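You operate a simulated robot arm through the tools that you are given. There is no shell and no other tool.

You are at the controls of a simulated two-armed robot. One attempt, no reset.

TASK
Swap the pump's low tub for the full yellow one and put the old tub's lid on.
Fine: the blue plunger ends down on the new grease; the old tub and the new tub's lid stay on the table. Where these are worked on the way, their far stop is far enough and under half their travel is too little: blue plunger.
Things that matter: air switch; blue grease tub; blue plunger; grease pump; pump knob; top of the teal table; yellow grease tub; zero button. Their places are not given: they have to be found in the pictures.

The check looks at the end state, three seconds after you hand in, the way a careful person would. Anything else that was tipped, shoved, dropped, spilled or broken makes it a failure. Lids that push on must go on centred and level and be pressed home; caps that screw on are set level and turned clockwise until they are tight.

THE ROBOT
Two 7-joint arms with two-finger grippers on one trunk that stands fixed in place. Base frame: the origin is at the foot of the trunk, x ahead of it, y to its left, z up; the work surface is at about z = 90. Readings come in cm, rad, newtons and seconds.
The left shoulder is at [2.4, 21.3, 128.1], the right one opposite. With the tool pointing down near the work surface each hand reaches from about 10 to 76 cm from the base axis, measured 20 degrees to its own side. Payload 2.2 kg a hand.
The tool frame of a hand sits at the grasp point between the pads (the TCP): z along the fingers, y along the line on which they close. The tips reach 1.9 cm beyond it. The gripper opens to 11.6 cm; its body begins 7 cm behind the TCP.
Orientation is that of the tool frame in the base frame, as a unit quaternion [x, y, z, w]. With the fingers straight down and closing along the base's y, the tool's x points along the base's -x, its y along +y and its z along -z.

THE INTERFACE
- The arms move only by the tool jog_arm. It takes "left_increments", "right_increments" or both (then of equal length, played together; a hand with none holds still); each is a list of rows, each a list of 7 numbers: the turn, a rotation vector about the tool's x, y, z in degrees, then the shift along the tool's x, y, z in cm, then the gripper command, from -1 (fully open) to 1 (shut), values between in proportion. In form: [[wx, wy, wz, x, y, z, claw], ...]. A call has 1 to 20 rows; each row is the pose to reach, as a shift and turn from the pose commanded when the call began, along the tool's axes at that moment. Rows are played at 5 a second. More than 5 cm and 0.15 rad between two rows, or a gripper value outside its range, and nothing of the call is played. A pose out of reach is approached as far as the arm can. The call stops where the force on the tool passes 40 N (or 10 N more than at its start, if that is more) or the arm is blocked; 0.2 s more then pass. Each finger travels about 20.35 cm/s and halts on what it meets, pressing with about 29 N; the grip force reading is that of the motor and also rises with nothing between the fingers. The clock runs only during rows and for 0.2 s after the last one: add rows that repeat a pose to give the fingers time. It gives the time, the measured TCP pose, the force on the tool (base axes), the opening and the grip force at its end, in the units of the frame above (readings bear some noise), with the torque about the TCP (base axes, N m) and any sound that the robot's microphone picked up.
- Cameras (640 x 400 px; columns grow to the right, rows downward): "scene" is now at [11.22, -6.55, 146.88]; the picture's right is [-0.67, -0.74, 0.00], its down [-0.31, 0.28, -0.91] and it looks along [0.68, -0.61, -0.42] (base axes); focal length 214 px, centre (320, 200). "left" rides on the left gripper at [6.9, 1.5, -9.7] in its tool frame; the picture's right is [-0.21, 0.98, 0.00], its down [-0.76, -0.17, -0.63] and it looks along [-0.62, -0.14, 0.77] (tool axes); focal length 251 px, centre (320, 200). "right" rides on the right gripper at [6.9, -1.5, -9.7] in its tool frame; the picture's right is [0.21, 0.98, 0.00], its down [-0.76, 0.17, -0.63] and it looks along [-0.62, 0.13, 0.77] (tool axes); focal length 251 px, centre (320, 200).
- capture(camera): a new picture of that camera. It takes no simulated time.
- slide_trunk(by): moves the trunk up (or, below 0, down) by that many cm; the arms and the scene camera ride with it, the base frame stays. It gives what a move gives, with no picture.
- aim_head(pan, tilt): turns the head with the scene camera to pan (to the left, within 1.396 rad either way) and tilt (down, from -0.506 to 1.204), counted from straight ahead of the robot. It gives what a move gives.
- probe_pixels(camera, pixels): for up to 12 pixels [column, row] of the newest picture of that camera ("zoom" is the newest enlarged one), the place [x, y, z] in the base frame of the surface seen there, good to about 0.2 cm. It takes no simulated time.
- inspect(camera, box): a new picture of the part [left, top, right, bottom] of that camera's present view, enlarged. It takes no simulated time.
- sign_off(): hands the job in; it is judged then, once.

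Unless the task says otherwise, let go and move clear before handing in.

The tools are called as name(argument=value, ...) on one line, values as JSON. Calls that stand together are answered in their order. jog_arm: Moves the arms, as the interface text tells. Its arguments: {"type":"object","properties":{"left_increments":{"type":"array","items":{"type":"array","items":{"type":"number"}}},"right_increments":{"type":"array","items":{"type":"array","items":{"type":"number"}}}},"required":[]} The other tools are called the same way: slide_trunk (by) moves the trunk up or down; aim_head (pan, tilt) turns the head that bears the scene camera; capture (camera) takes a picture; probe_pixels (camera, pixels) gives the place of the surface under pixels of a picture; inspect (camera, box) takes an enlarged picture of a part of a camera's view; sign_off () hands the job in.

At the start:

```text
t: 0.0
left_tool_pos: [47.21, -1.82, 133.77]
left_tcp_rot: [0.001, 1.0, 0.001, 0.001]
left_wrist_force: [-0.2, -0.2, -0.5]
left_ft_torque: [0.01, 0.03, 0.01]
left_finger_gap: 11.6
left_grasp_force: 0.1
right_tool_pos: [38.22, -47.58, 137.32]
right_tcp_rot: [-0.001, 1.0, 0.001, -0.001]
right_wrist_force: [-0.6, -0.6, -0.2]
right_ft_torque: [0.04, 0.02, 0.01]
right_finger_gap: 11.6
right_grasp_force: 0.1
trunk travel left (down, up): [-42.5, 6.5]
head pan, tilt (commanded): [-0.731, 0.426]
```

scene: 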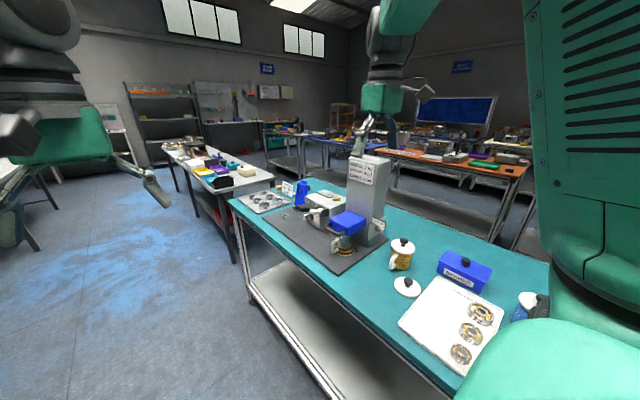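
right: 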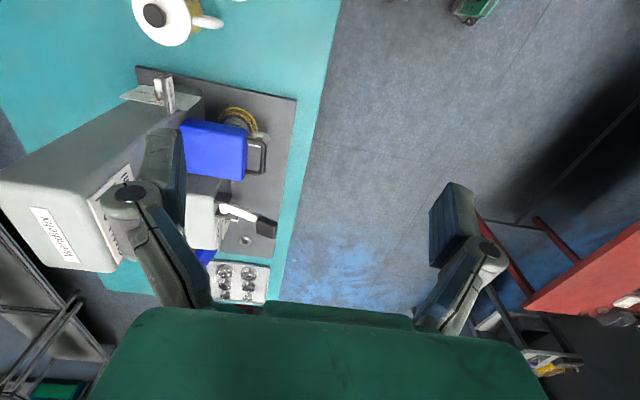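
left: 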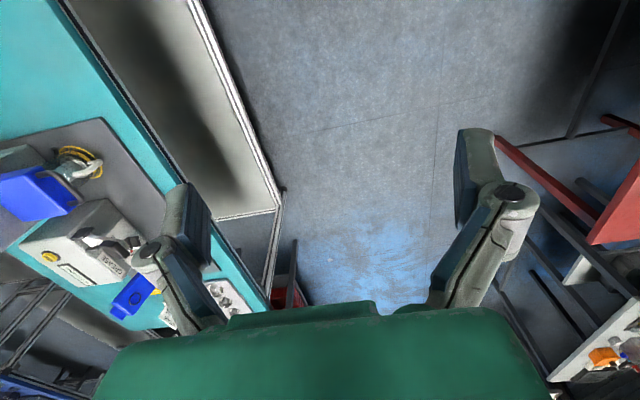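

The scene picture shows the pump machine around (360,200), tubs near (400,255) and (527,305), and a white lid near (407,287). I'll look closer at these before moving.

inspect(camera="scene", box=[230, 140, 430, 280])

inspect(camera="scene", box=[370, 220, 570, 360])

```text
2.86 times, centred on (330, 210) of scene
```

zoom: 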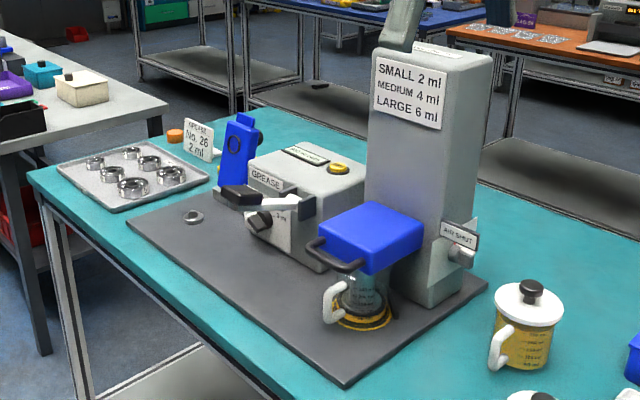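

```text
2.86 times, centred on (470, 290) of scene
```

zoom: 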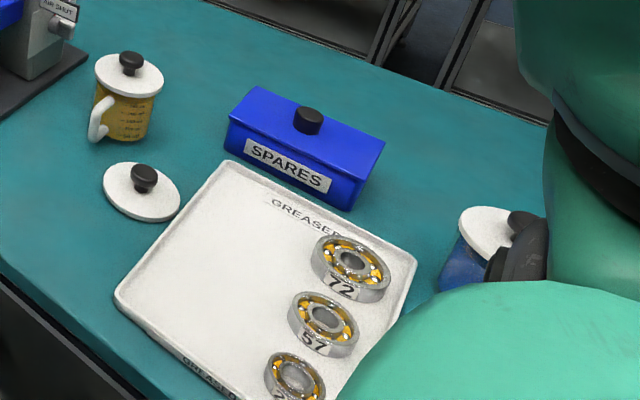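

The blue plunger sits over the low tub in the pump; the lidded yellow tub and a loose white lid stand to the side, and a second blue tub is hidden behind the left arm. I'll aim the head for a more central view and probe places.

probe_pixels(camera="scene", pixels=[[403, 243], [401, 258], [393, 262], [407, 286], [350, 220], [343, 250], [336, 243], [377, 225], [325, 235], [420, 275], [378, 270], [360, 190]])

aim_head(pan=-0.6, tilt=0.75)

capture(camera="scene")

```text
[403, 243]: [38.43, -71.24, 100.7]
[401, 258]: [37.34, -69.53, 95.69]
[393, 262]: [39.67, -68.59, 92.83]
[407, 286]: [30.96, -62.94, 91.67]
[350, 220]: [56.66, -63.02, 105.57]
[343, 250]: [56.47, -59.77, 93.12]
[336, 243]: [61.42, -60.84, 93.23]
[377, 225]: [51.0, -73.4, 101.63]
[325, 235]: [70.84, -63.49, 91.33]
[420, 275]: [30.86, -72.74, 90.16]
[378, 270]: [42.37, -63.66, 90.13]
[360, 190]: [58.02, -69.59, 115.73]
```

```text
t: 0.8
left_tool_pos: [47.02, -1.66, 133.81]
left_tcp_rot: [0.001, 1.0, 0.0, 0.001]
left_wrist_force: [0.0, 0.9, 0.0]
left_ft_torque: [0.02, -0.01, -0.02]
left_finger_gap: 11.61
left_grasp_force: 0.0
right_tool_pos: [37.98, -47.42, 137.5]
right_tcp_rot: [0.001, 1.0, 0.0, 0.001]
right_wrist_force: [-0.4, 0.1, -0.5]
right_ft_torque: [0.01, -0.02, 0.01]
right_finger_gap: 11.57
right_grasp_force: 0.0
trunk travel left (down, up): [-42.5, 6.5]
head pan, tilt (commanded): [-0.6, 0.75]
```

```text
taken
```

scene: 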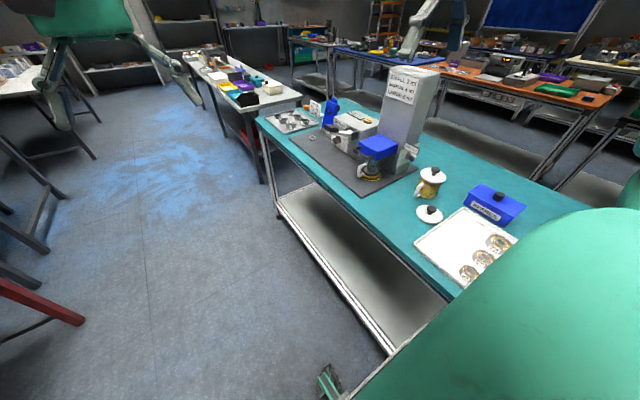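

The view shifted the wrong way; the pump is at (375,150). I'll pan to the right and look again, zoomed.

aim_head(pan=-1.05, tilt=0.6)

capture(camera="scene")

inspect(camera="scene", box=[180, 100, 340, 200])

inspect(camera="scene", box=[280, 170, 480, 300])

```text
t: 1.7
left_tool_pos: [46.95, -1.51, 133.91]
left_tcp_rot: [0.0, 1.0, 0.0, 0.001]
left_wrist_force: [-0.1, -0.1, -0.2]
left_ft_torque: [0.01, -0.01, 0.01]
left_finger_gap: 11.59
left_grasp_force: 0.1
right_tool_pos: [38.01, -47.5, 137.44]
right_tcp_rot: [0.0, 1.0, 0.0, 0.001]
right_wrist_force: [-0.9, -0.3, -0.3]
right_ft_torque: [-0.03, 0.03, 0.01]
right_finger_gap: 11.58
right_grasp_force: 0.1
trunk travel left (down, up): [-42.5, 6.5]
head pan, tilt (commanded): [-1.051, 0.6]
```

```text
taken
```

scene: 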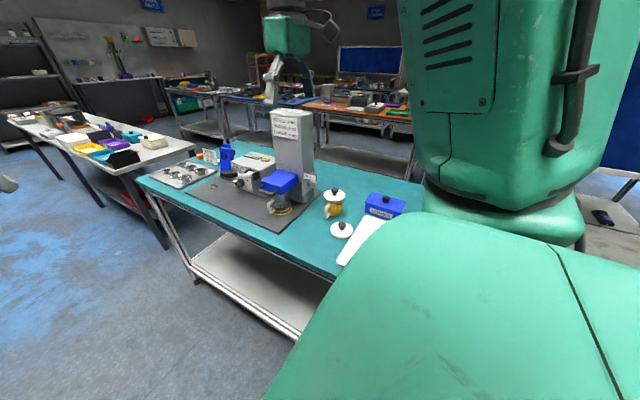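

```text
4.00 times, centred on (260, 150) of scene
```

zoom: 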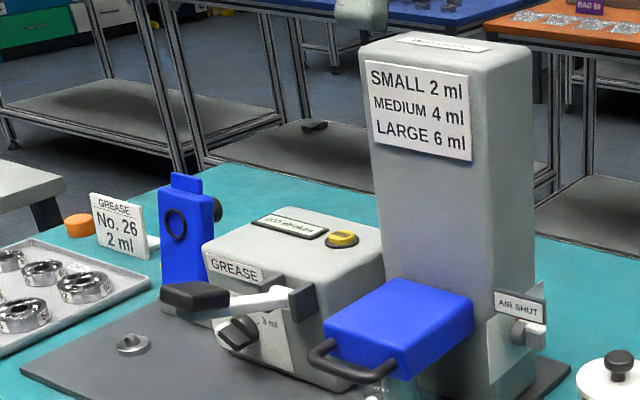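

```text
3.08 times, centred on (380, 235) of scene
```

zoom: 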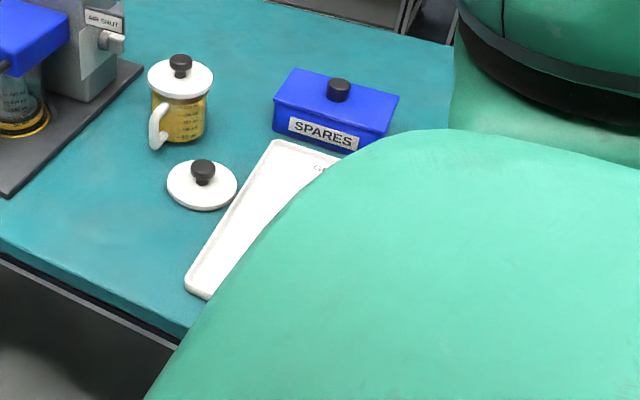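

The pump stands with its plunger facing the near edge, an "AIR SHUT" tag on its side. The right wrist camera sees it from above; I'll enlarge that view.

inspect(camera="right", box=[80, 60, 320, 310])

inspect(camera="right", box=[0, 0, 340, 120])

```text
1.60 times, centred on (200, 185) of right
```

zoom: 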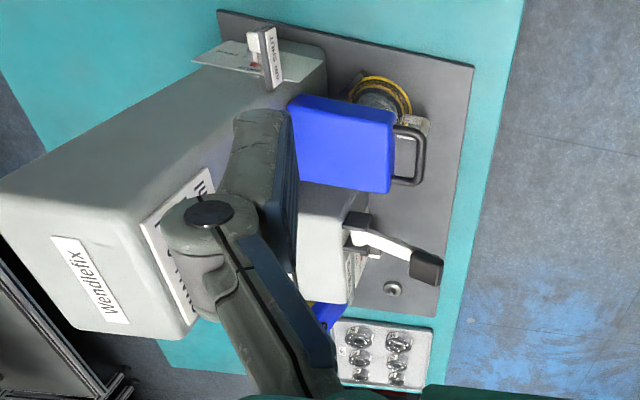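

```text
1.88 times, centred on (170, 60) of right
```

zoom: 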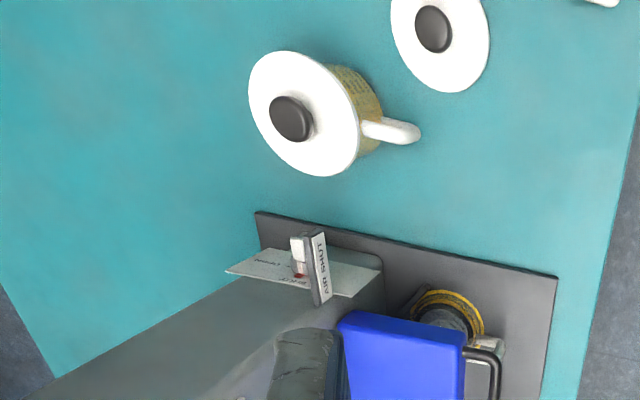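

The right camera sees the tower, the air switch with its tag near (270,55 of the zoom) and the tubs. I'll move the right hand in front of the pump, turned to look at it from its near side, well clear of everything.

jog_arm(right_increments=[[0, 0, 7.5, -1.2, 0.45, 0.8, -1], [0, 0, 15, -2.4, 0.9, 1.6, -1], [0, 0, 22.5, -3.6, 1.35, 2.4, -1], [0, 0, 30, -4.8, 1.8, 3.2, -1], [0, 0, 37.5, -6, 2.25, 4, -1], [0, 0, 45, -7.2, 2.7, 5, -1], [0, 0, 52.5, -8.4, 3.15, 6.5, -1], [0, 0, 60, -9.6, 3.6, 8, -1], [0, 0, 67.5, -10.8, 4.05, 10, -1], [0, 0, 75, -12, 4.5, 12, -1], [0, 0, 82.5, -13.2, 5, 14, -1], [0, 0, 90, -14.5, 5.5, 16, -1]])

capture(camera="right")

capture(camera="scene")

```text
t: 4.3
left_tool_pos: [47.1, -1.63, 133.86]
left_tcp_rot: [0.0, 1.0, 0.0, 0.0]
left_wrist_force: [0.0, -0.1, 0.7]
left_ft_torque: [0.01, 0.04, 0.01]
left_finger_gap: 11.59
left_grasp_force: 0.0
right_tool_pos: [52.64, -41.94, 121.44]
right_tcp_rot: [0.709, 0.705, 0.0, 0.0]
right_wrist_force: [0.1, -0.7, 0.2]
right_ft_torque: [0.01, 0.0, -0.01]
right_finger_gap: 11.59
right_grasp_force: 0.1
trunk travel left (down, up): [-42.5, 6.5]
head pan, tilt (commanded): [-1.051, 0.6]
```

```text
taken
```

right: 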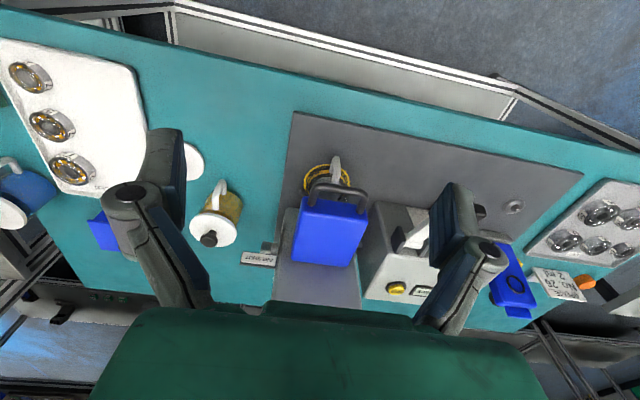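

```text
taken
```

scene: 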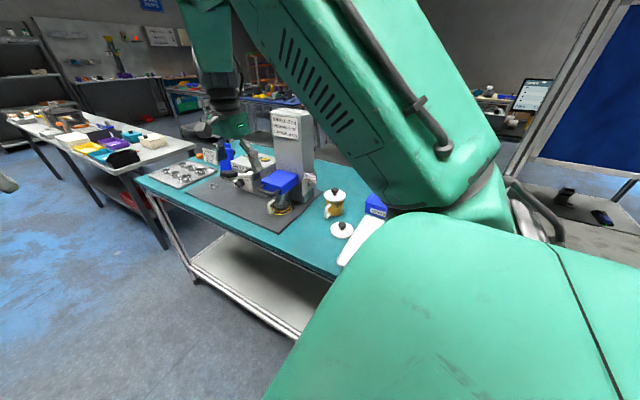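

The hand now looks down on the pump from its near side: blue plunger near (330,235), its tub's handle (335,170), yellow ring (327,178), switch tag (258,258). I'll enlarge and probe.

inspect(camera="right", box=[220, 100, 460, 310])

probe_pixels(camera="right", pixels=[[304, 200], [360, 205], [350, 262], [296, 258], [334, 185], [334, 160], [307, 178], [348, 178], [292, 115], [580, 175], [400, 230], [396, 288]])

probe_pixels(camera="right", pixels=[[209, 239], [215, 226], [195, 225], [234, 230], [220, 190], [240, 205], [192, 160], [260, 258], [275, 255], [210, 210], [150, 70], [510, 85]])

```text
1.90 times, centred on (340, 205) of right
```

zoom: 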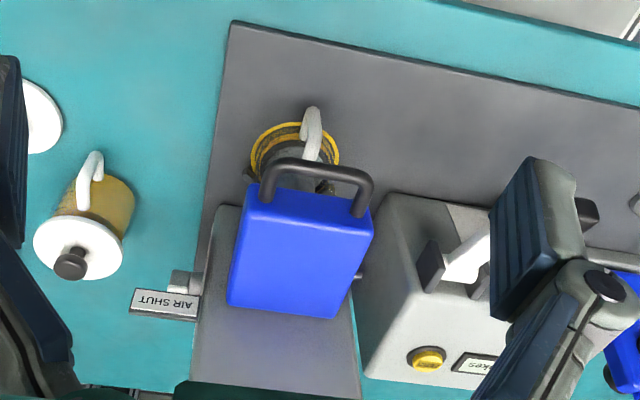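

```text
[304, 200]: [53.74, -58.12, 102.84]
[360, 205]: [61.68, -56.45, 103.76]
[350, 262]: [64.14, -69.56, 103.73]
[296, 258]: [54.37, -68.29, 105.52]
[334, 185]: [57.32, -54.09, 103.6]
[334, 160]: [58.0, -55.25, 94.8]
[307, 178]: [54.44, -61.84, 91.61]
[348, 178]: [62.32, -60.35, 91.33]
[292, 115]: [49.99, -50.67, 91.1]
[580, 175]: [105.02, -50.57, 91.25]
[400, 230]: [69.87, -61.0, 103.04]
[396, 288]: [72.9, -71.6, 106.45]
```

```text
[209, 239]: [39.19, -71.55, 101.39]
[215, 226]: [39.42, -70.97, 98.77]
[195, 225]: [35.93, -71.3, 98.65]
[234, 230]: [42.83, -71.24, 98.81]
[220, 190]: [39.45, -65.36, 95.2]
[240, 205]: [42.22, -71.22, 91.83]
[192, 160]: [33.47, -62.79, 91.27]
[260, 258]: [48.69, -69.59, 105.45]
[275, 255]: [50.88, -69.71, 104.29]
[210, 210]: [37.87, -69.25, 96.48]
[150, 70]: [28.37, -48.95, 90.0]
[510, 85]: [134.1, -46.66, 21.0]
```

I'll zoom tightly on the pump's head and low tub, and probe there.

inspect(camera="right", box=[285, 140, 385, 280])

probe_pixels(camera="zoom", pixels=[[190, 180], [385, 210], [330, 345], [165, 325], [270, 250], [290, 130], [210, 150], [350, 165], [260, 60], [275, 90], [200, 120], [300, 110]])

```text
2.86 times, centred on (335, 210) of right
```

zoom: 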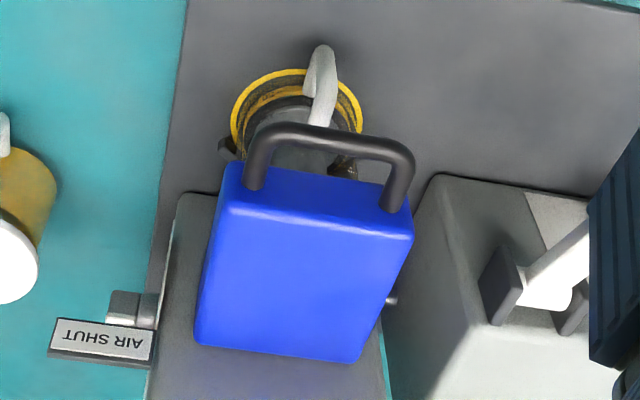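

```text
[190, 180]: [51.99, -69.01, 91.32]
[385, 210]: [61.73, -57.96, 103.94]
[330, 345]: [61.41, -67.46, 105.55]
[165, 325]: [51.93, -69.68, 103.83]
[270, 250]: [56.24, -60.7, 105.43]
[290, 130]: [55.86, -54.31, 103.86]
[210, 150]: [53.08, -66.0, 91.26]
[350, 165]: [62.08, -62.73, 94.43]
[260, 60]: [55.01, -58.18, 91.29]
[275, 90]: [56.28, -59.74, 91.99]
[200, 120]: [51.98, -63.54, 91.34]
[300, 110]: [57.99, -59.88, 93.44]
```

The plunger block spans about x 53–62, y −57…−68, top at z 105.5, its handle at z 104. I need a low, near-horizontal look beneath it, so I'll lower and tilt the hand while staying in front of the table.

jog_arm(right_increments=[[0, -5.8, 0, 0, 0.7, 3.5, -1], [0, -11.7, 0, 0, 1.4, 7, -1], [0, -17.5, 0, 0, 2.1, 10.5, -1], [0, -23.3, 0, 0, 2.8, 14, -1], [0, -29.2, 0, 0, 3.5, 17.5, -1], [0, -35, 0, 0, 4.4, 21, -1], [0, -35, 0, 0, 4.4, 21, -1]])

capture(camera="right")

inspect(camera="right", box=[200, 60, 440, 210])

```text
t: 5.9
left_tool_pos: [46.98, -1.61, 133.89]
left_tcp_rot: [0.001, 1.0, 0.001, 0.0]
left_wrist_force: [-0.1, -0.4, -0.1]
left_ft_torque: [0.02, -0.03, 0.0]
left_finger_gap: 11.61
left_grasp_force: 0.0
right_tool_pos: [56.92, -42.1, 100.56]
right_tcp_rot: [0.675, 0.674, -0.212, 0.213]
right_wrist_force: [0.3, -0.3, 0.7]
right_ft_torque: [-0.05, 0.0, 0.0]
right_finger_gap: 11.61
right_grasp_force: 0.0
trunk travel left (down, up): [-42.5, 6.5]
head pan, tilt (commanded): [-1.051, 0.6]
```

```text
taken
```

right: 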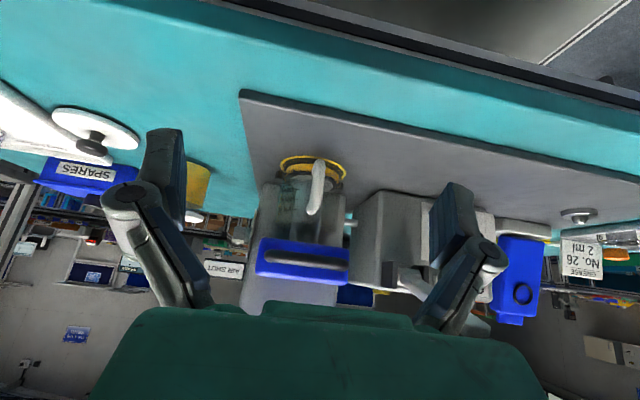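

```text
2.67 times, centred on (320, 135) of right
```

zoom: 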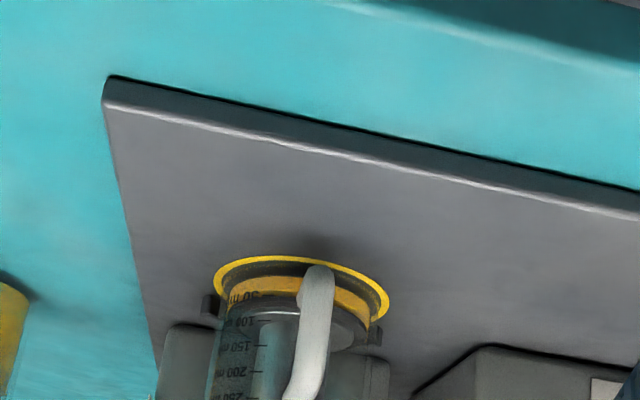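

The tub is a clear, marked mug sitting in a yellow seat ring between two small dark stops; the plunger disc is inside near its bottom. I'll zoom on the tub and block.

inspect(camera="right", box=[220, 140, 400, 320])

probe_pixels(camera="right", pixels=[[318, 165], [316, 185], [313, 210], [284, 165], [343, 180], [266, 190], [355, 190], [258, 250], [345, 265], [300, 258], [300, 275], [345, 230]])

```text
2.22 times, centred on (310, 230) of right
```

zoom: 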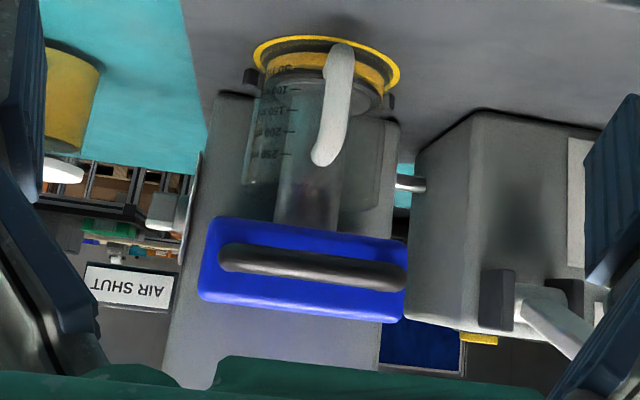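

```text
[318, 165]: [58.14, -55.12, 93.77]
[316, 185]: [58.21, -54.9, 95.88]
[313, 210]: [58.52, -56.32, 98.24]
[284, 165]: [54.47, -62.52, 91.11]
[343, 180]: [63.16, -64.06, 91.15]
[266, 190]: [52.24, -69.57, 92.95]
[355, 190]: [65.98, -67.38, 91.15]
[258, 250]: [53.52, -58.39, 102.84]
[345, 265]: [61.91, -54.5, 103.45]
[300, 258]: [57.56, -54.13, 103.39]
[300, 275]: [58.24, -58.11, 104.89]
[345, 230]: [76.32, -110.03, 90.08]
```

The low tub (handle at x≈58.2, y≈−55, z 93–98) has the plunger rod going down inside it, with the block at z 102.5–105.5. Before acting I'll check the air switch and the rest of the table from the scene camera.

capture(camera="scene")

inspect(camera="scene", box=[250, 150, 400, 260])

inspect(camera="right", box=[0, 60, 280, 330])

```text
taken
```

scene: 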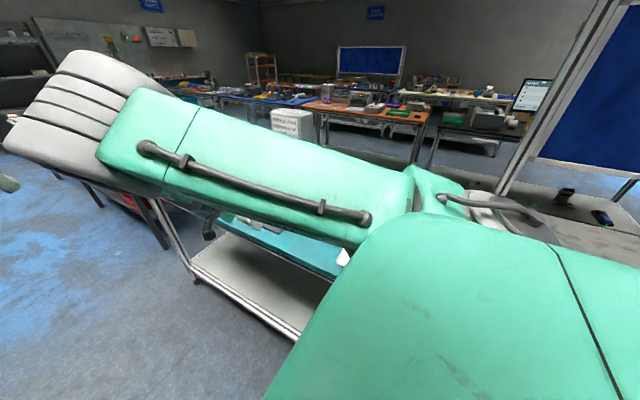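

```text
3.64 times, centred on (325, 205) of scene
```

zoom: 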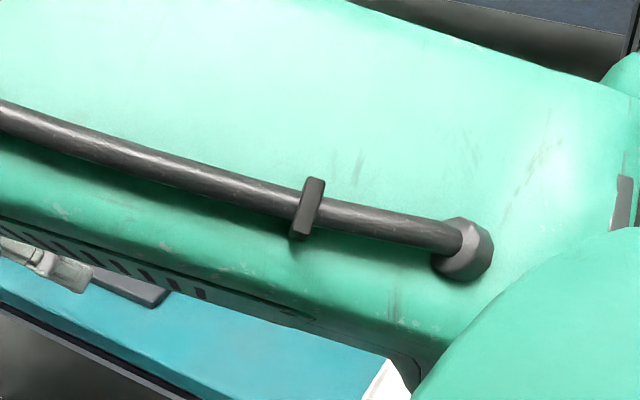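

```text
1.48 times, centred on (140, 195) of right
```

zoom: 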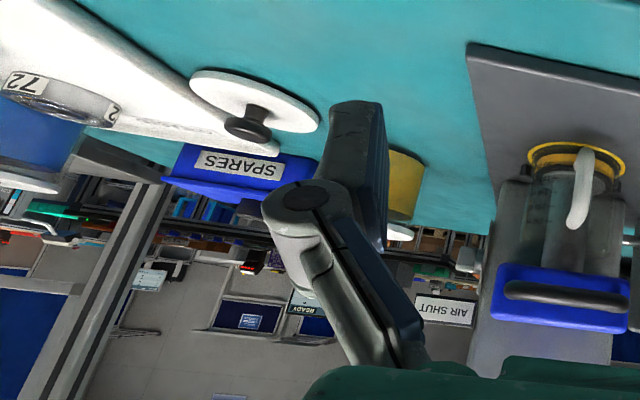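

The forearm blocks the scene camera here, so I'll raise the hand and shift left to survey the left part of the table from above.

jog_arm(right_increments=[[0, 5, 0, -1.76, -3, -2.5, -1], [0, 10, 0, -3.5, -6, -5, -1], [0, 15, 0, -5.27, -9, -7.5, -1], [0, 20, 0, -7, -12, -10, -1], [0, 25, 0, -8.8, -15, -12.6, -1], [0, 30, 0, -10.5, -18, -15.1, -1], [0, 35, 0, -12.3, -21, -17.6, -1], [0, 35, 0, -12.3, -21, -17.6, -1]])

capture(camera="right")

capture(camera="scene")

```text
t: 7.7
left_tool_pos: [47.2, -1.63, 133.78]
left_tcp_rot: [0.001, 1.0, 0.0, 0.0]
left_wrist_force: [0.6, -0.2, 0.1]
left_ft_torque: [-0.02, 0.0, 0.0]
left_finger_gap: 11.59
left_grasp_force: 0.1
right_tool_pos: [35.81, -41.96, 121.75]
right_tcp_rot: [0.707, 0.707, -0.001, -0.001]
right_wrist_force: [0.1, 0.1, 0.3]
right_ft_torque: [0.0, 0.0, -0.01]
right_finger_gap: 11.62
right_grasp_force: 0.0
trunk travel left (down, up): [-42.5, 6.5]
head pan, tilt (commanded): [-1.051, 0.6]
```

```text
taken
```

right: 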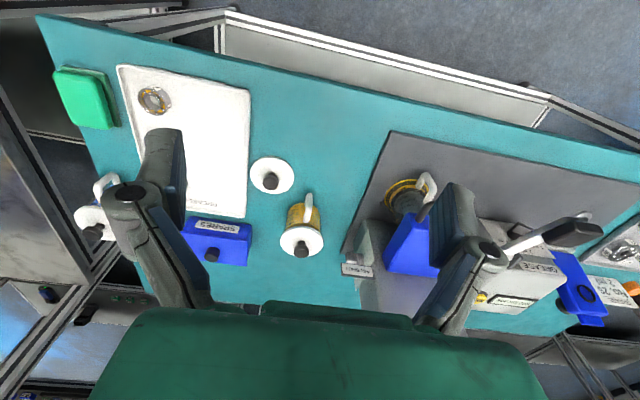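

```text
taken
```

scene: 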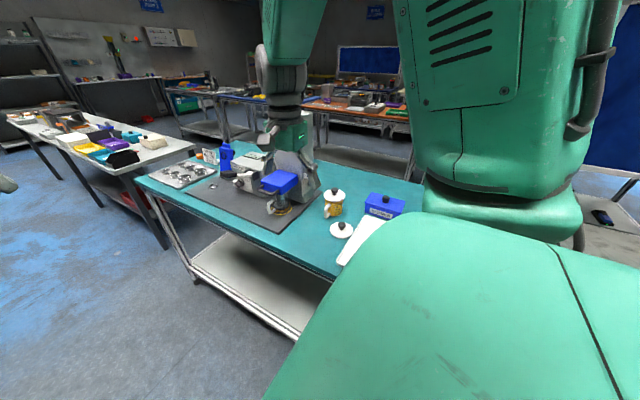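

Now the lid (271,175), yellow tub (301,240), tray and SPARES box are all in view. I'll probe their places.

probe_pixels(camera="right", pixels=[[271, 181], [260, 165], [294, 176], [272, 157], [250, 175], [301, 250], [285, 240], [322, 241], [301, 227], [309, 197], [300, 215], [271, 193]])

probe_pixels(camera="right", pixels=[[250, 90], [244, 217], [390, 132], [352, 245], [300, 95], [350, 108], [250, 245], [190, 222], [330, 150], [290, 140], [360, 268], [320, 285]])

inspect(camera="right", box=[240, 140, 460, 300])

```text
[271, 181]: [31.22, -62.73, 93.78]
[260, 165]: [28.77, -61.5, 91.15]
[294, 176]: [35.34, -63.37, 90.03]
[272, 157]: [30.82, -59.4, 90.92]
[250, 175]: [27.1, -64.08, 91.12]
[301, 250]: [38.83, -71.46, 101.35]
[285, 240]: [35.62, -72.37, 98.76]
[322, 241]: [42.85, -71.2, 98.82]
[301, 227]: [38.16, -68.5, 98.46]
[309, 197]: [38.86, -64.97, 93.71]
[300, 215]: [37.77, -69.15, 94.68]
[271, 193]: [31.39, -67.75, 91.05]
```

```text
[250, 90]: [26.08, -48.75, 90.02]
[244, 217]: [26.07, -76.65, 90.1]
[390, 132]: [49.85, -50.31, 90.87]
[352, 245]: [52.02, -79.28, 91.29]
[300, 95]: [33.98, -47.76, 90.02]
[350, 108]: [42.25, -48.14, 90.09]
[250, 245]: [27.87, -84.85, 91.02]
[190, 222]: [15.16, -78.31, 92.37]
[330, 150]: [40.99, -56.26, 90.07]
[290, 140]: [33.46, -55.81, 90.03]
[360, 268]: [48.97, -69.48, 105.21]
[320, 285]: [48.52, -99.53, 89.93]
```

```text
2.50 times, centred on (350, 220) of right
```

zoom: 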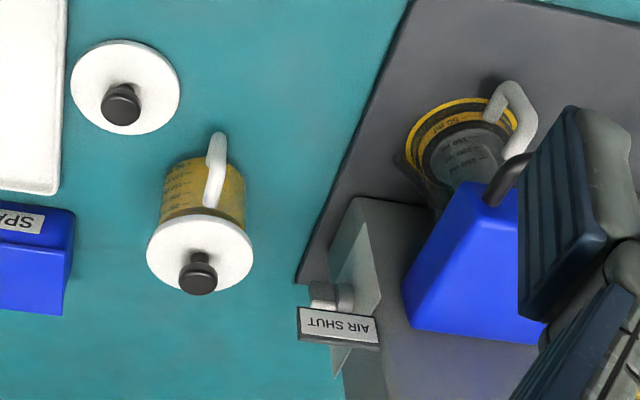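

The free table space lies around x 36–49, y −48…−65; the loose lid is centred near (31,−63.5), the yellow tub near (39,−71.5). Next I stage the hand, tilted 40°, in front of the plunger handle (about x 58.25, y −54.5, z 103.5).

jog_arm(right_increments=[[0, -6.7, 0, -0.5, 3.75, 2.3, -1], [0, -13.3, 0, -1, 7.5, 4.6, -1], [0, -20, 0, -1.5, 11.2, 6.9, -1], [0, -26.7, 0, -2, 15, 9.2, -1], [0, -33.3, 0, -2.5, 18.7, 11.5, -1], [0, -40, 0, -3, 22.45, 13.75, -1], [0, -40, 0, -3, 22.45, 13.75, -1]])

capture(camera="right")

inspect(camera="right", box=[200, 100, 440, 260])

```text
t: 9.3
left_tool_pos: [46.9, -1.43, 134.01]
left_tcp_rot: [0.001, 1.0, -0.001, 0.002]
left_wrist_force: [0.0, -1.5, 0.2]
left_ft_torque: [0.0, -0.01, -0.02]
left_finger_gap: 11.6
left_grasp_force: 0.1
right_tool_pos: [58.33, -44.83, 108.27]
right_tcp_rot: [0.664, 0.664, -0.243, 0.244]
right_wrist_force: [-0.2, -0.1, 0.0]
right_ft_torque: [-0.03, 0.0, -0.05]
right_finger_gap: 11.61
right_grasp_force: 0.0
trunk travel left (down, up): [-42.5, 6.5]
head pan, tilt (commanded): [-1.051, 0.6]
```

```text
taken
```

right: 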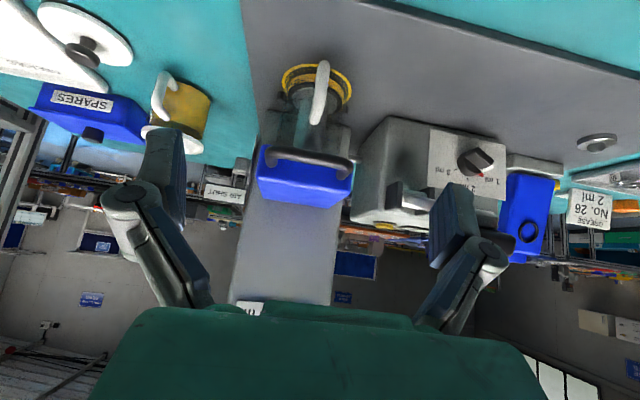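

```text
2.50 times, centred on (320, 180) of right
```

zoom: 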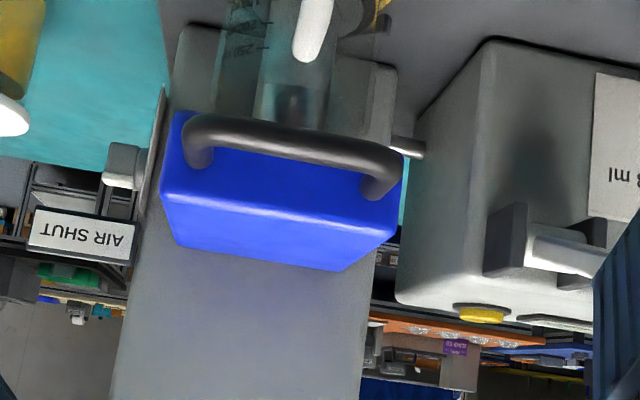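

The handle's bar and both legs are clear at zoom (200,150) and (385,180). I'll probe them to fix the grip place.

probe_pixels(camera="zoom", pixels=[[190, 135], [290, 143], [395, 165], [203, 160], [383, 185], [180, 200], [380, 225], [270, 190], [165, 130], [400, 190], [250, 250], [420, 215]])

```text
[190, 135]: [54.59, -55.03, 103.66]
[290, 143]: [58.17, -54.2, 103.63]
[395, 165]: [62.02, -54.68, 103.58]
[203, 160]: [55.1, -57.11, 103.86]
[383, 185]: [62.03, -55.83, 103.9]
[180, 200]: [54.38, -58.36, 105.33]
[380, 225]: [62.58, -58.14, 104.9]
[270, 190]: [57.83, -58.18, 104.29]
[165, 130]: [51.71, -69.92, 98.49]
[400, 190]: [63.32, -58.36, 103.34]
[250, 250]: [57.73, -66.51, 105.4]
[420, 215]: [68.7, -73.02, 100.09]
```

Handle legs sit at x≈55 and 61.9, bar at y −54.2, z 103.5. I'll advance the open fingers to straddle the handle's ends, then look before closing.

jog_arm(right_increments=[[0, 0, 0, -1, 0, 2.1, -1], [0, 0, 0, -2, 0, 4.2, -1], [0, 0, 0, -3, 0, 6.3, -1], [0, 0, 0, -4, 0, 8.4, -1], [0, 0, 0, -4.8, 0.05, 10.3, -1], [0, 0, 0, -4.8, 0.05, 10.3, -1]])

capture(camera="right")

inspect(camera="right", box=[150, 100, 490, 320])

```text
t: 10.7
left_tool_pos: [46.86, -1.48, 133.9]
left_tcp_rot: [0.0, 1.0, -0.001, 0.001]
left_wrist_force: [-0.3, -0.5, -0.3]
left_ft_torque: [0.02, 0.01, -0.02]
left_finger_gap: 11.58
left_grasp_force: 0.0
right_tool_pos: [58.36, -55.26, 103.43]
right_tcp_rot: [0.665, 0.664, -0.242, 0.242]
right_wrist_force: [0.4, 0.3, 0.3]
right_ft_torque: [-0.03, 0.01, 0.02]
right_finger_gap: 11.61
right_grasp_force: 0.0
trunk travel left (down, up): [-42.5, 6.5]
head pan, tilt (commanded): [-1.051, 0.6]
```

```text
taken
```

right: 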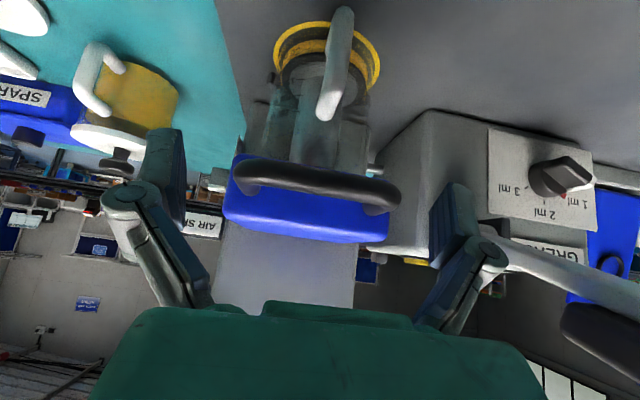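

```text
1.82 times, centred on (320, 210) of right
```

zoom: 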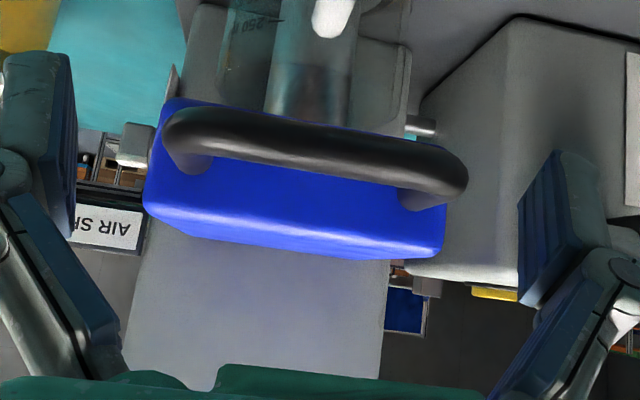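

The TCP (about pixel 320,187) is centred on the handle bar, with both fingers outside its ends. I'll close on the handle's ends.

jog_arm(right_increments=[[0, 0, 0, 0, 0, 0, -0.6], [0, 0, 0, 0, 0, 0, -0.2], [0, 0, 0, 0, 0, 0, 0.0], [0, 0, 0, 0, 0, 0, 0.0], [0, 0, 0, 0, 0, 0, 0.0]])

inspect(camera="right", box=[150, 100, 490, 320])

```text
t: 11.9
left_tool_pos: [47.09, -1.57, 133.99]
left_tcp_rot: [0.001, 1.0, 0.0, 0.001]
left_wrist_force: [0.0, -0.4, 0.2]
left_ft_torque: [0.01, 0.02, 0.01]
left_finger_gap: 11.6
left_grasp_force: 0.1
right_tool_pos: [58.42, -55.14, 103.49]
right_tcp_rot: [0.665, 0.664, -0.241, 0.242]
right_wrist_force: [-0.6, 2.2, 1.1]
right_ft_torque: [-0.01, 0.4, -0.31]
right_finger_gap: 8.09
right_grasp_force: 45.7
trunk travel left (down, up): [-42.5, 6.5]
head pan, tilt (commanded): [-1.051, 0.6]
```

```text
1.82 times, centred on (320, 210) of right
```

zoom: 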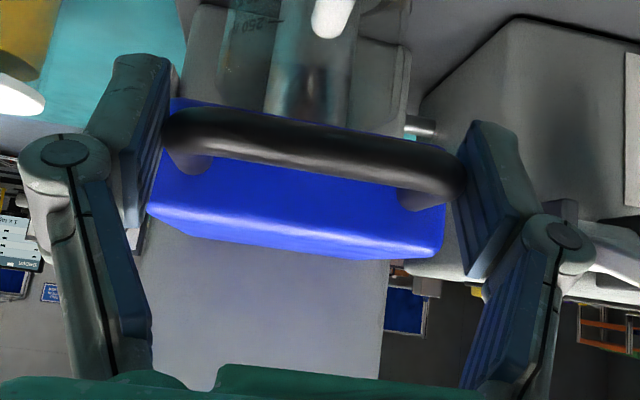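

Fingers are closed on both ends of the handle (gap 8.1 cm). I'll lift gently, 4 cm straight up, watching the force.

jog_arm(right_increments=[[0, 0, 0, -0.32, 0, -0.38, 0.0], [0, 0, 0, -0.64, 0, -0.77, 0.0], [0, 0, 0, -1.29, 0, -1.53, 0.0], [0, 0, 0, -1.93, 0, -2.3, 0.0], [0, 0, 0, -2.57, 0, -3.06, 0.0], [0, 0, 0, -2.57, 0, -3.06, 0.0]])

capture(camera="right")

```text
t: 13.3
left_tool_pos: [47.02, -1.52, 133.89]
left_tcp_rot: [0.0, 1.0, 0.0, 0.0]
left_wrist_force: [0.3, -0.4, 0.4]
left_ft_torque: [0.0, 0.01, 0.0]
left_finger_gap: 11.6
left_grasp_force: 0.1
right_tool_pos: [58.41, -55.2, 107.33]
right_tcp_rot: [0.665, 0.665, -0.241, 0.242]
right_wrist_force: [-0.2, 4.5, -3.7]
right_ft_torque: [0.67, 0.49, -0.22]
right_finger_gap: 8.09
right_grasp_force: 45.1
trunk travel left (down, up): [-42.5, 6.5]
head pan, tilt (commanded): [-1.051, 0.6]
```

```text
taken
```

right: 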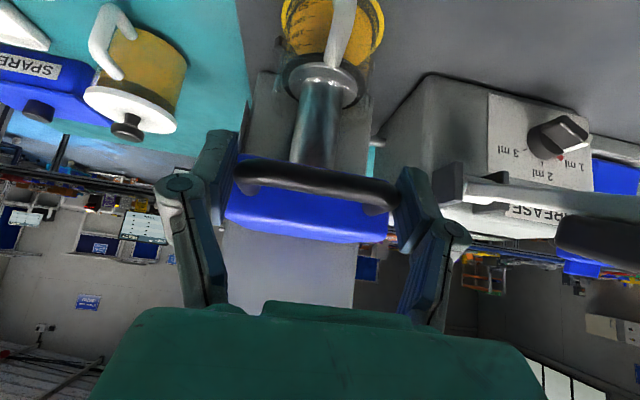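

The plunger rises with the hand at about 4 N; its disc is now near the tub's rim. I'll keep lifting until the stop.

jog_arm(right_increments=[[0, 0, 0, -0.64, 0, -0.77, 0.0], [0, 0, 0, -1.29, 0, -1.53, 0.0], [0, 0, 0, -1.93, 0, -2.3, 0.0], [0, 0, 0, -2.57, 0, -3.06, 0.0], [0, 0, 0, -2.57, 0, -3.06, 0.0]])

capture(camera="right")

```text
t: 14.5
left_tool_pos: [47.05, -1.46, 133.88]
left_tcp_rot: [0.001, 1.0, 0.0, 0.001]
left_wrist_force: [-0.8, 1.2, -0.8]
left_ft_torque: [0.0, 0.01, -0.02]
left_finger_gap: 11.62
left_grasp_force: 0.1
right_tool_pos: [58.4, -55.23, 111.36]
right_tcp_rot: [0.665, 0.664, -0.242, 0.242]
right_wrist_force: [-1.0, 5.5, -3.6]
right_ft_torque: [0.45, 0.51, -0.06]
right_finger_gap: 8.1
right_grasp_force: 44.7
trunk travel left (down, up): [-42.5, 6.5]
head pan, tilt (commanded): [-1.051, 0.6]
```

```text
taken
```

right: 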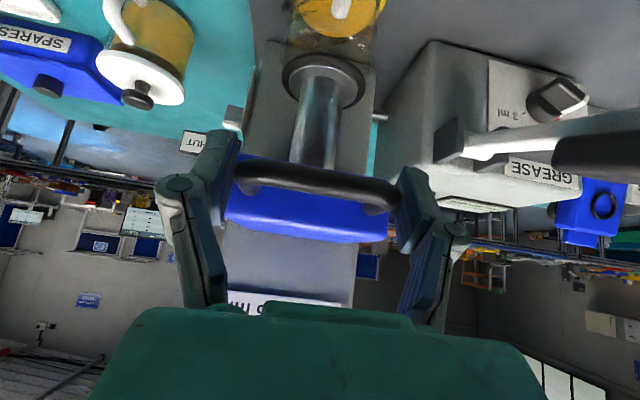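

The disc has just about cleared the rim. I'll continue up in small steps to the far stop.

jog_arm(right_increments=[[0, 0, 0, -0.32, 0, -0.38, 0.0], [0, 0, 0, -0.64, 0, -0.77, 0.0], [0, 0, 0, -0.96, 0, -1.15, 0.0], [0, 0, 0, -1.29, 0, -1.53, 0.0], [0, 0, 0, -1.61, 0, -1.91, 0.0], [0, 0, 0, -1.93, 0, -2.3, 0.0], [0, 0, 0, -2.25, 0, -2.68, 0.0], [0, 0, 0, -2.57, 0, -3.06, 0.0], [0, 0, 0, -2.57, 0, -3.06, 0.0]])

capture(camera="right")

```text
t: 16.5
left_tool_pos: [47.31, -1.64, 133.85]
left_tcp_rot: [0.001, 1.0, 0.0, 0.0]
left_wrist_force: [0.3, 0.0, -0.9]
left_ft_torque: [0.0, 0.02, -0.01]
left_finger_gap: 11.6
left_grasp_force: 0.2
right_tool_pos: [58.46, -55.13, 114.87]
right_tcp_rot: [0.665, 0.665, -0.242, 0.239]
right_wrist_force: [-3.3, 10.7, -24.9]
right_ft_torque: [-0.08, -0.3, 0.21]
right_finger_gap: 8.09
right_grasp_force: 45.4
trunk travel left (down, up): [-42.5, 6.5]
head pan, tilt (commanded): [-1.051, 0.6]
```

```text
taken
```

right: 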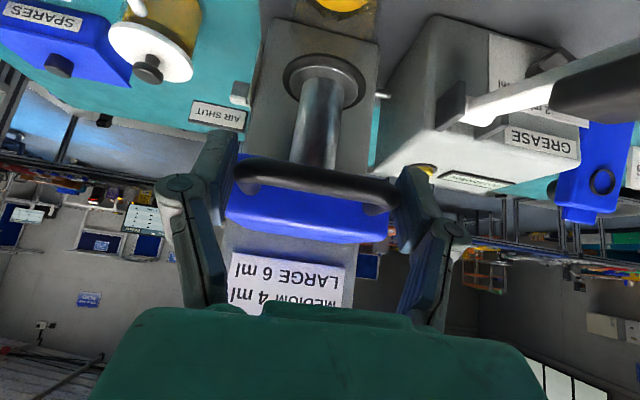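

Force rose to −25 N at z≈114.9, so the plunger is at its upper stop. I'll ease the pull, then open the fingers slightly and see whether it stays up.

jog_arm(right_increments=[[0, 0, 0, 0.16, 0, 0.19, 0.0], [0, 0, 0, 0.26, 0, 0.3, 0.0], [0, 0, 0, 0.26, 0, 0.3, 0.0]])

jog_arm(right_increments=[[0, 0, 0, 0, 0, 0, -0.43], [0, 0, 0, 0, 0, 0, -0.5], [0, 0, 0, 0, 0, 0, -0.5], [0, 0, 0, 0, 0, 0, -0.5]])

capture(camera="right")

```text
t: 17.3
left_tool_pos: [47.01, -1.52, 133.75]
left_tcp_rot: [0.001, 1.0, -0.001, 0.001]
left_wrist_force: [-0.4, 0.2, -0.6]
left_ft_torque: [0.01, 0.02, 0.01]
left_finger_gap: 11.59
left_grasp_force: 0.1
right_tool_pos: [58.45, -55.09, 114.9]
right_tcp_rot: [0.665, 0.664, -0.242, 0.242]
right_wrist_force: [-3.2, 10.1, -15.8]
right_ft_torque: [0.66, 0.28, -0.48]
right_finger_gap: 8.1
right_grasp_force: 45.3
trunk travel left (down, up): [-42.5, 6.5]
head pan, tilt (commanded): [-1.051, 0.6]
```

```text
t: 18.3
left_tool_pos: [46.91, -1.41, 133.9]
left_tcp_rot: [0.0, 1.0, 0.001, 0.001]
left_wrist_force: [-0.4, -0.5, 0.0]
left_ft_torque: [0.02, 0.01, 0.0]
left_finger_gap: 11.58
left_grasp_force: 0.1
right_tool_pos: [58.37, -55.12, 115.07]
right_tcp_rot: [0.664, 0.665, -0.241, 0.243]
right_wrist_force: [-1.1, 0.5, 1.0]
right_ft_torque: [0.0, 0.0, -0.01]
right_finger_gap: 8.69
right_grasp_force: 0.0
trunk travel left (down, up): [-42.5, 6.5]
head pan, tilt (commanded): [-1.051, 0.6]
```

```text
taken
```

right: 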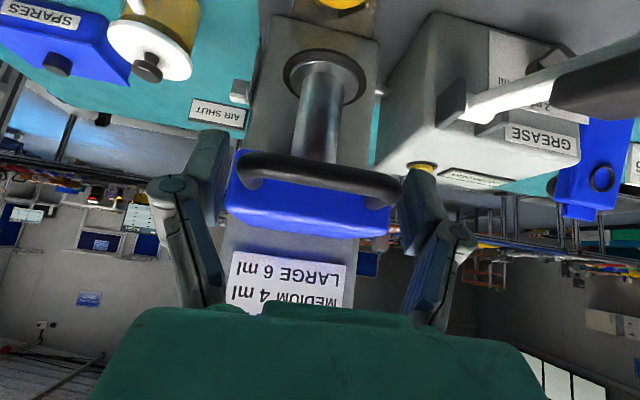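

The block stayed up when the fingers eased off. I'll open and back straight out, then look at the tub below.

jog_arm(right_increments=[[0, 0, 0, 0, 0, 0, -0.8], [0, 0, 0, 1.5, 0, -1.3, -0.8], [0, 0, 0, 3.4, 0, -2.9, -0.8], [0, 0, 0, 6, 0, -5, -0.8], [0, 0, 0, 8.4, 0, -7.07, -0.8], [0, 0, 0, 8.4, 0, -7.07, -0.8]])

capture(camera="right")

inspect(camera="right", box=[210, 20, 430, 260])

```text
t: 19.7
left_tool_pos: [46.95, -1.68, 133.82]
left_tcp_rot: [0.001, 1.0, 0.0, 0.001]
left_wrist_force: [0.3, -0.7, -0.6]
left_ft_torque: [0.0, 0.03, 0.0]
left_finger_gap: 11.63
left_grasp_force: 0.0
right_tool_pos: [58.06, -44.81, 114.51]
right_tcp_rot: [0.668, 0.662, -0.243, 0.236]
right_wrist_force: [-0.1, 0.1, 0.8]
right_ft_torque: [0.02, -0.01, 0.01]
right_finger_gap: 10.45
right_grasp_force: 0.0
trunk travel left (down, up): [-42.5, 6.5]
head pan, tilt (commanded): [-1.051, 0.6]
```

```text
taken
```

right: 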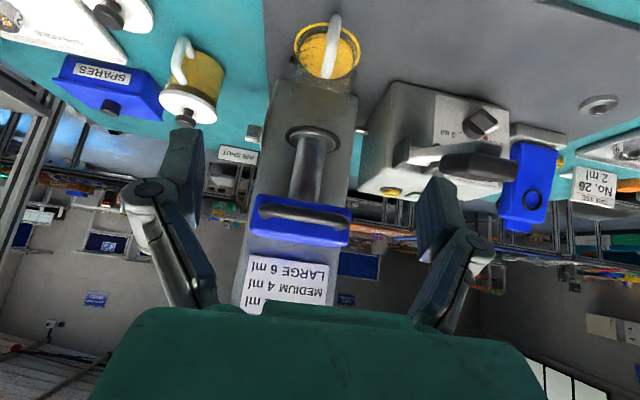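

```text
1.67 times, centred on (320, 140) of right
```

zoom: 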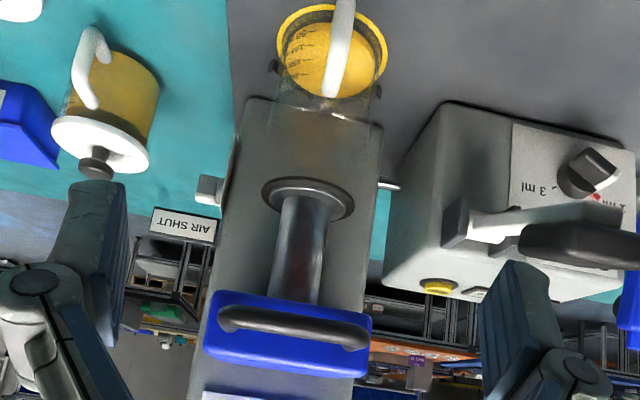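

The plunger stays raised and its disc hangs above the tub. I'll lower the hand to get a level look at the gap between the tub's rim and the disc.

jog_arm(right_increments=[[0, 0, 0, 2.4, 0.1, 2.5, -0.8], [0, 0, 0, 4.9, 0.2, 5, -0.8], [0, 0, 0, 7.36, 0.25, 7.53, -0.8], [0, 0, 0, 7.36, 0.25, 7.53, -0.8]])

capture(camera="right")

inspect(camera="right", box=[220, 100, 400, 260])

```text
t: 20.7
left_tool_pos: [46.96, -1.49, 133.88]
left_tcp_rot: [0.0, 1.0, 0.0, 0.0]
left_wrist_force: [-0.3, 0.4, 0.1]
left_ft_torque: [0.0, -0.01, 0.0]
left_finger_gap: 11.62
left_grasp_force: 0.0
right_tool_pos: [58.54, -43.47, 104.59]
right_tcp_rot: [0.665, 0.664, -0.241, 0.242]
right_wrist_force: [1.1, -0.9, 0.0]
right_ft_torque: [0.04, -0.01, -0.02]
right_finger_gap: 10.43
right_grasp_force: 0.1
trunk travel left (down, up): [-42.5, 6.5]
head pan, tilt (commanded): [-1.051, 0.6]
```

```text
taken
```

right: 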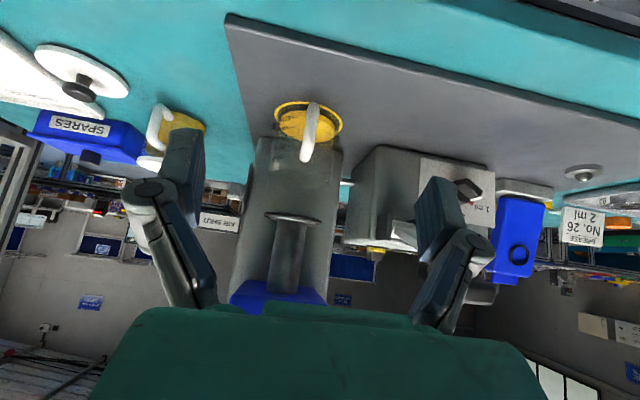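

```text
2.50 times, centred on (310, 180) of right
```

zoom: 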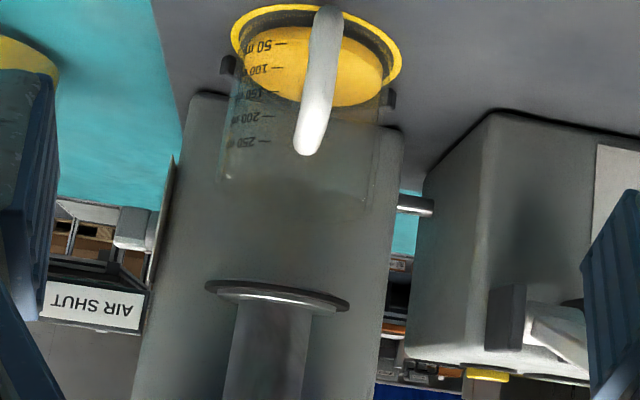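

Clear gap between the tub's rim (zoom row ~200) and the disc (row ~295). I'll probe disc, rim, handle and side stops.

probe_pixels(camera="zoom", pixels=[[278, 298], [210, 285], [345, 305], [308, 148], [325, 25], [228, 68], [391, 98], [232, 40], [402, 70], [225, 165], [370, 190], [320, 8]])

probe_pixels(camera="zoom", pixels=[[245, 90], [380, 115], [280, 170], [290, 210], [415, 205], [430, 300], [240, 130], [265, 20], [340, 100], [222, 178], [368, 210], [300, 180]])

```text
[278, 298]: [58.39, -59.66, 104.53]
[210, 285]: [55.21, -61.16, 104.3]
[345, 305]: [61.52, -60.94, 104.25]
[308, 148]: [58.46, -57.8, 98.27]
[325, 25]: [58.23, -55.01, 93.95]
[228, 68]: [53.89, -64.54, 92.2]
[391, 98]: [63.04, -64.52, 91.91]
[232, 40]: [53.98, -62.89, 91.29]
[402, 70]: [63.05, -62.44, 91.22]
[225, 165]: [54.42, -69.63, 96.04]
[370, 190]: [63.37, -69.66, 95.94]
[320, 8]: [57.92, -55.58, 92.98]
```

```text
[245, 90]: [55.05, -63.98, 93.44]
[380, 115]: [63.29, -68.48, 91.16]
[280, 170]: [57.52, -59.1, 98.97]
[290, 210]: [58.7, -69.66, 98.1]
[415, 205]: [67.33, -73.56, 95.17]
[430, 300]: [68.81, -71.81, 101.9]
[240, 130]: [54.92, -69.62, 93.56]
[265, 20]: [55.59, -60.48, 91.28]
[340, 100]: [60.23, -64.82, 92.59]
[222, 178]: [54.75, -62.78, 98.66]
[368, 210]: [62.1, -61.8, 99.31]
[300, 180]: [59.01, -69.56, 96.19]
```

The disc bottom is at z≈104.3 and the tub's rim at z≈99.2, with tub centre near (58.45,−62.8) and radius 3.75. I'll drop to grip height in front of it with the fingers partly open.

jog_arm(right_increments=[[0, -2, 0, 0.9, 0, 2.9, -0.6], [0, -4, 0, 1.8, -0.05, 5.8, -0.59], [0, -5, 0, 2.66, -0.05, 8.61, -0.59], [0, -5, 0, 2.66, -0.05, 8.61, -0.59]])

capture(camera="right")

```text
t: 21.7
left_tool_pos: [47.06, -1.61, 133.88]
left_tcp_rot: [0.0, 1.0, 0.001, 0.001]
left_wrist_force: [-0.1, 0.3, -0.2]
left_ft_torque: [0.02, 0.02, -0.01]
left_finger_gap: 11.58
left_grasp_force: 0.1
right_tool_pos: [58.7, -46.84, 96.18]
right_tcp_rot: [0.654, 0.652, -0.27, 0.271]
right_wrist_force: [0.6, -0.2, 0.8]
right_ft_torque: [-0.01, -0.02, 0.0]
right_finger_gap: 9.21
right_grasp_force: 0.1
trunk travel left (down, up): [-42.5, 6.5]
head pan, tilt (commanded): [-1.051, 0.6]
```

```text
taken
```

right: 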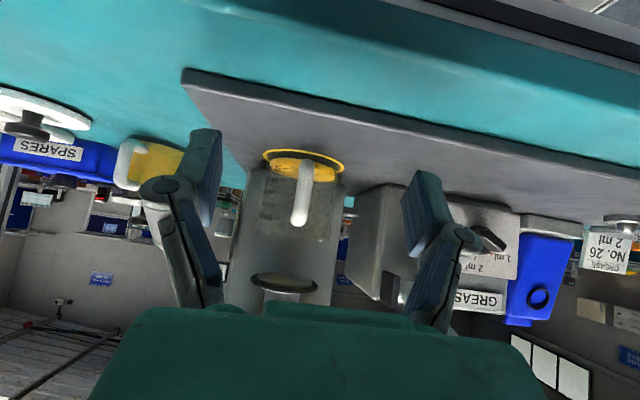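

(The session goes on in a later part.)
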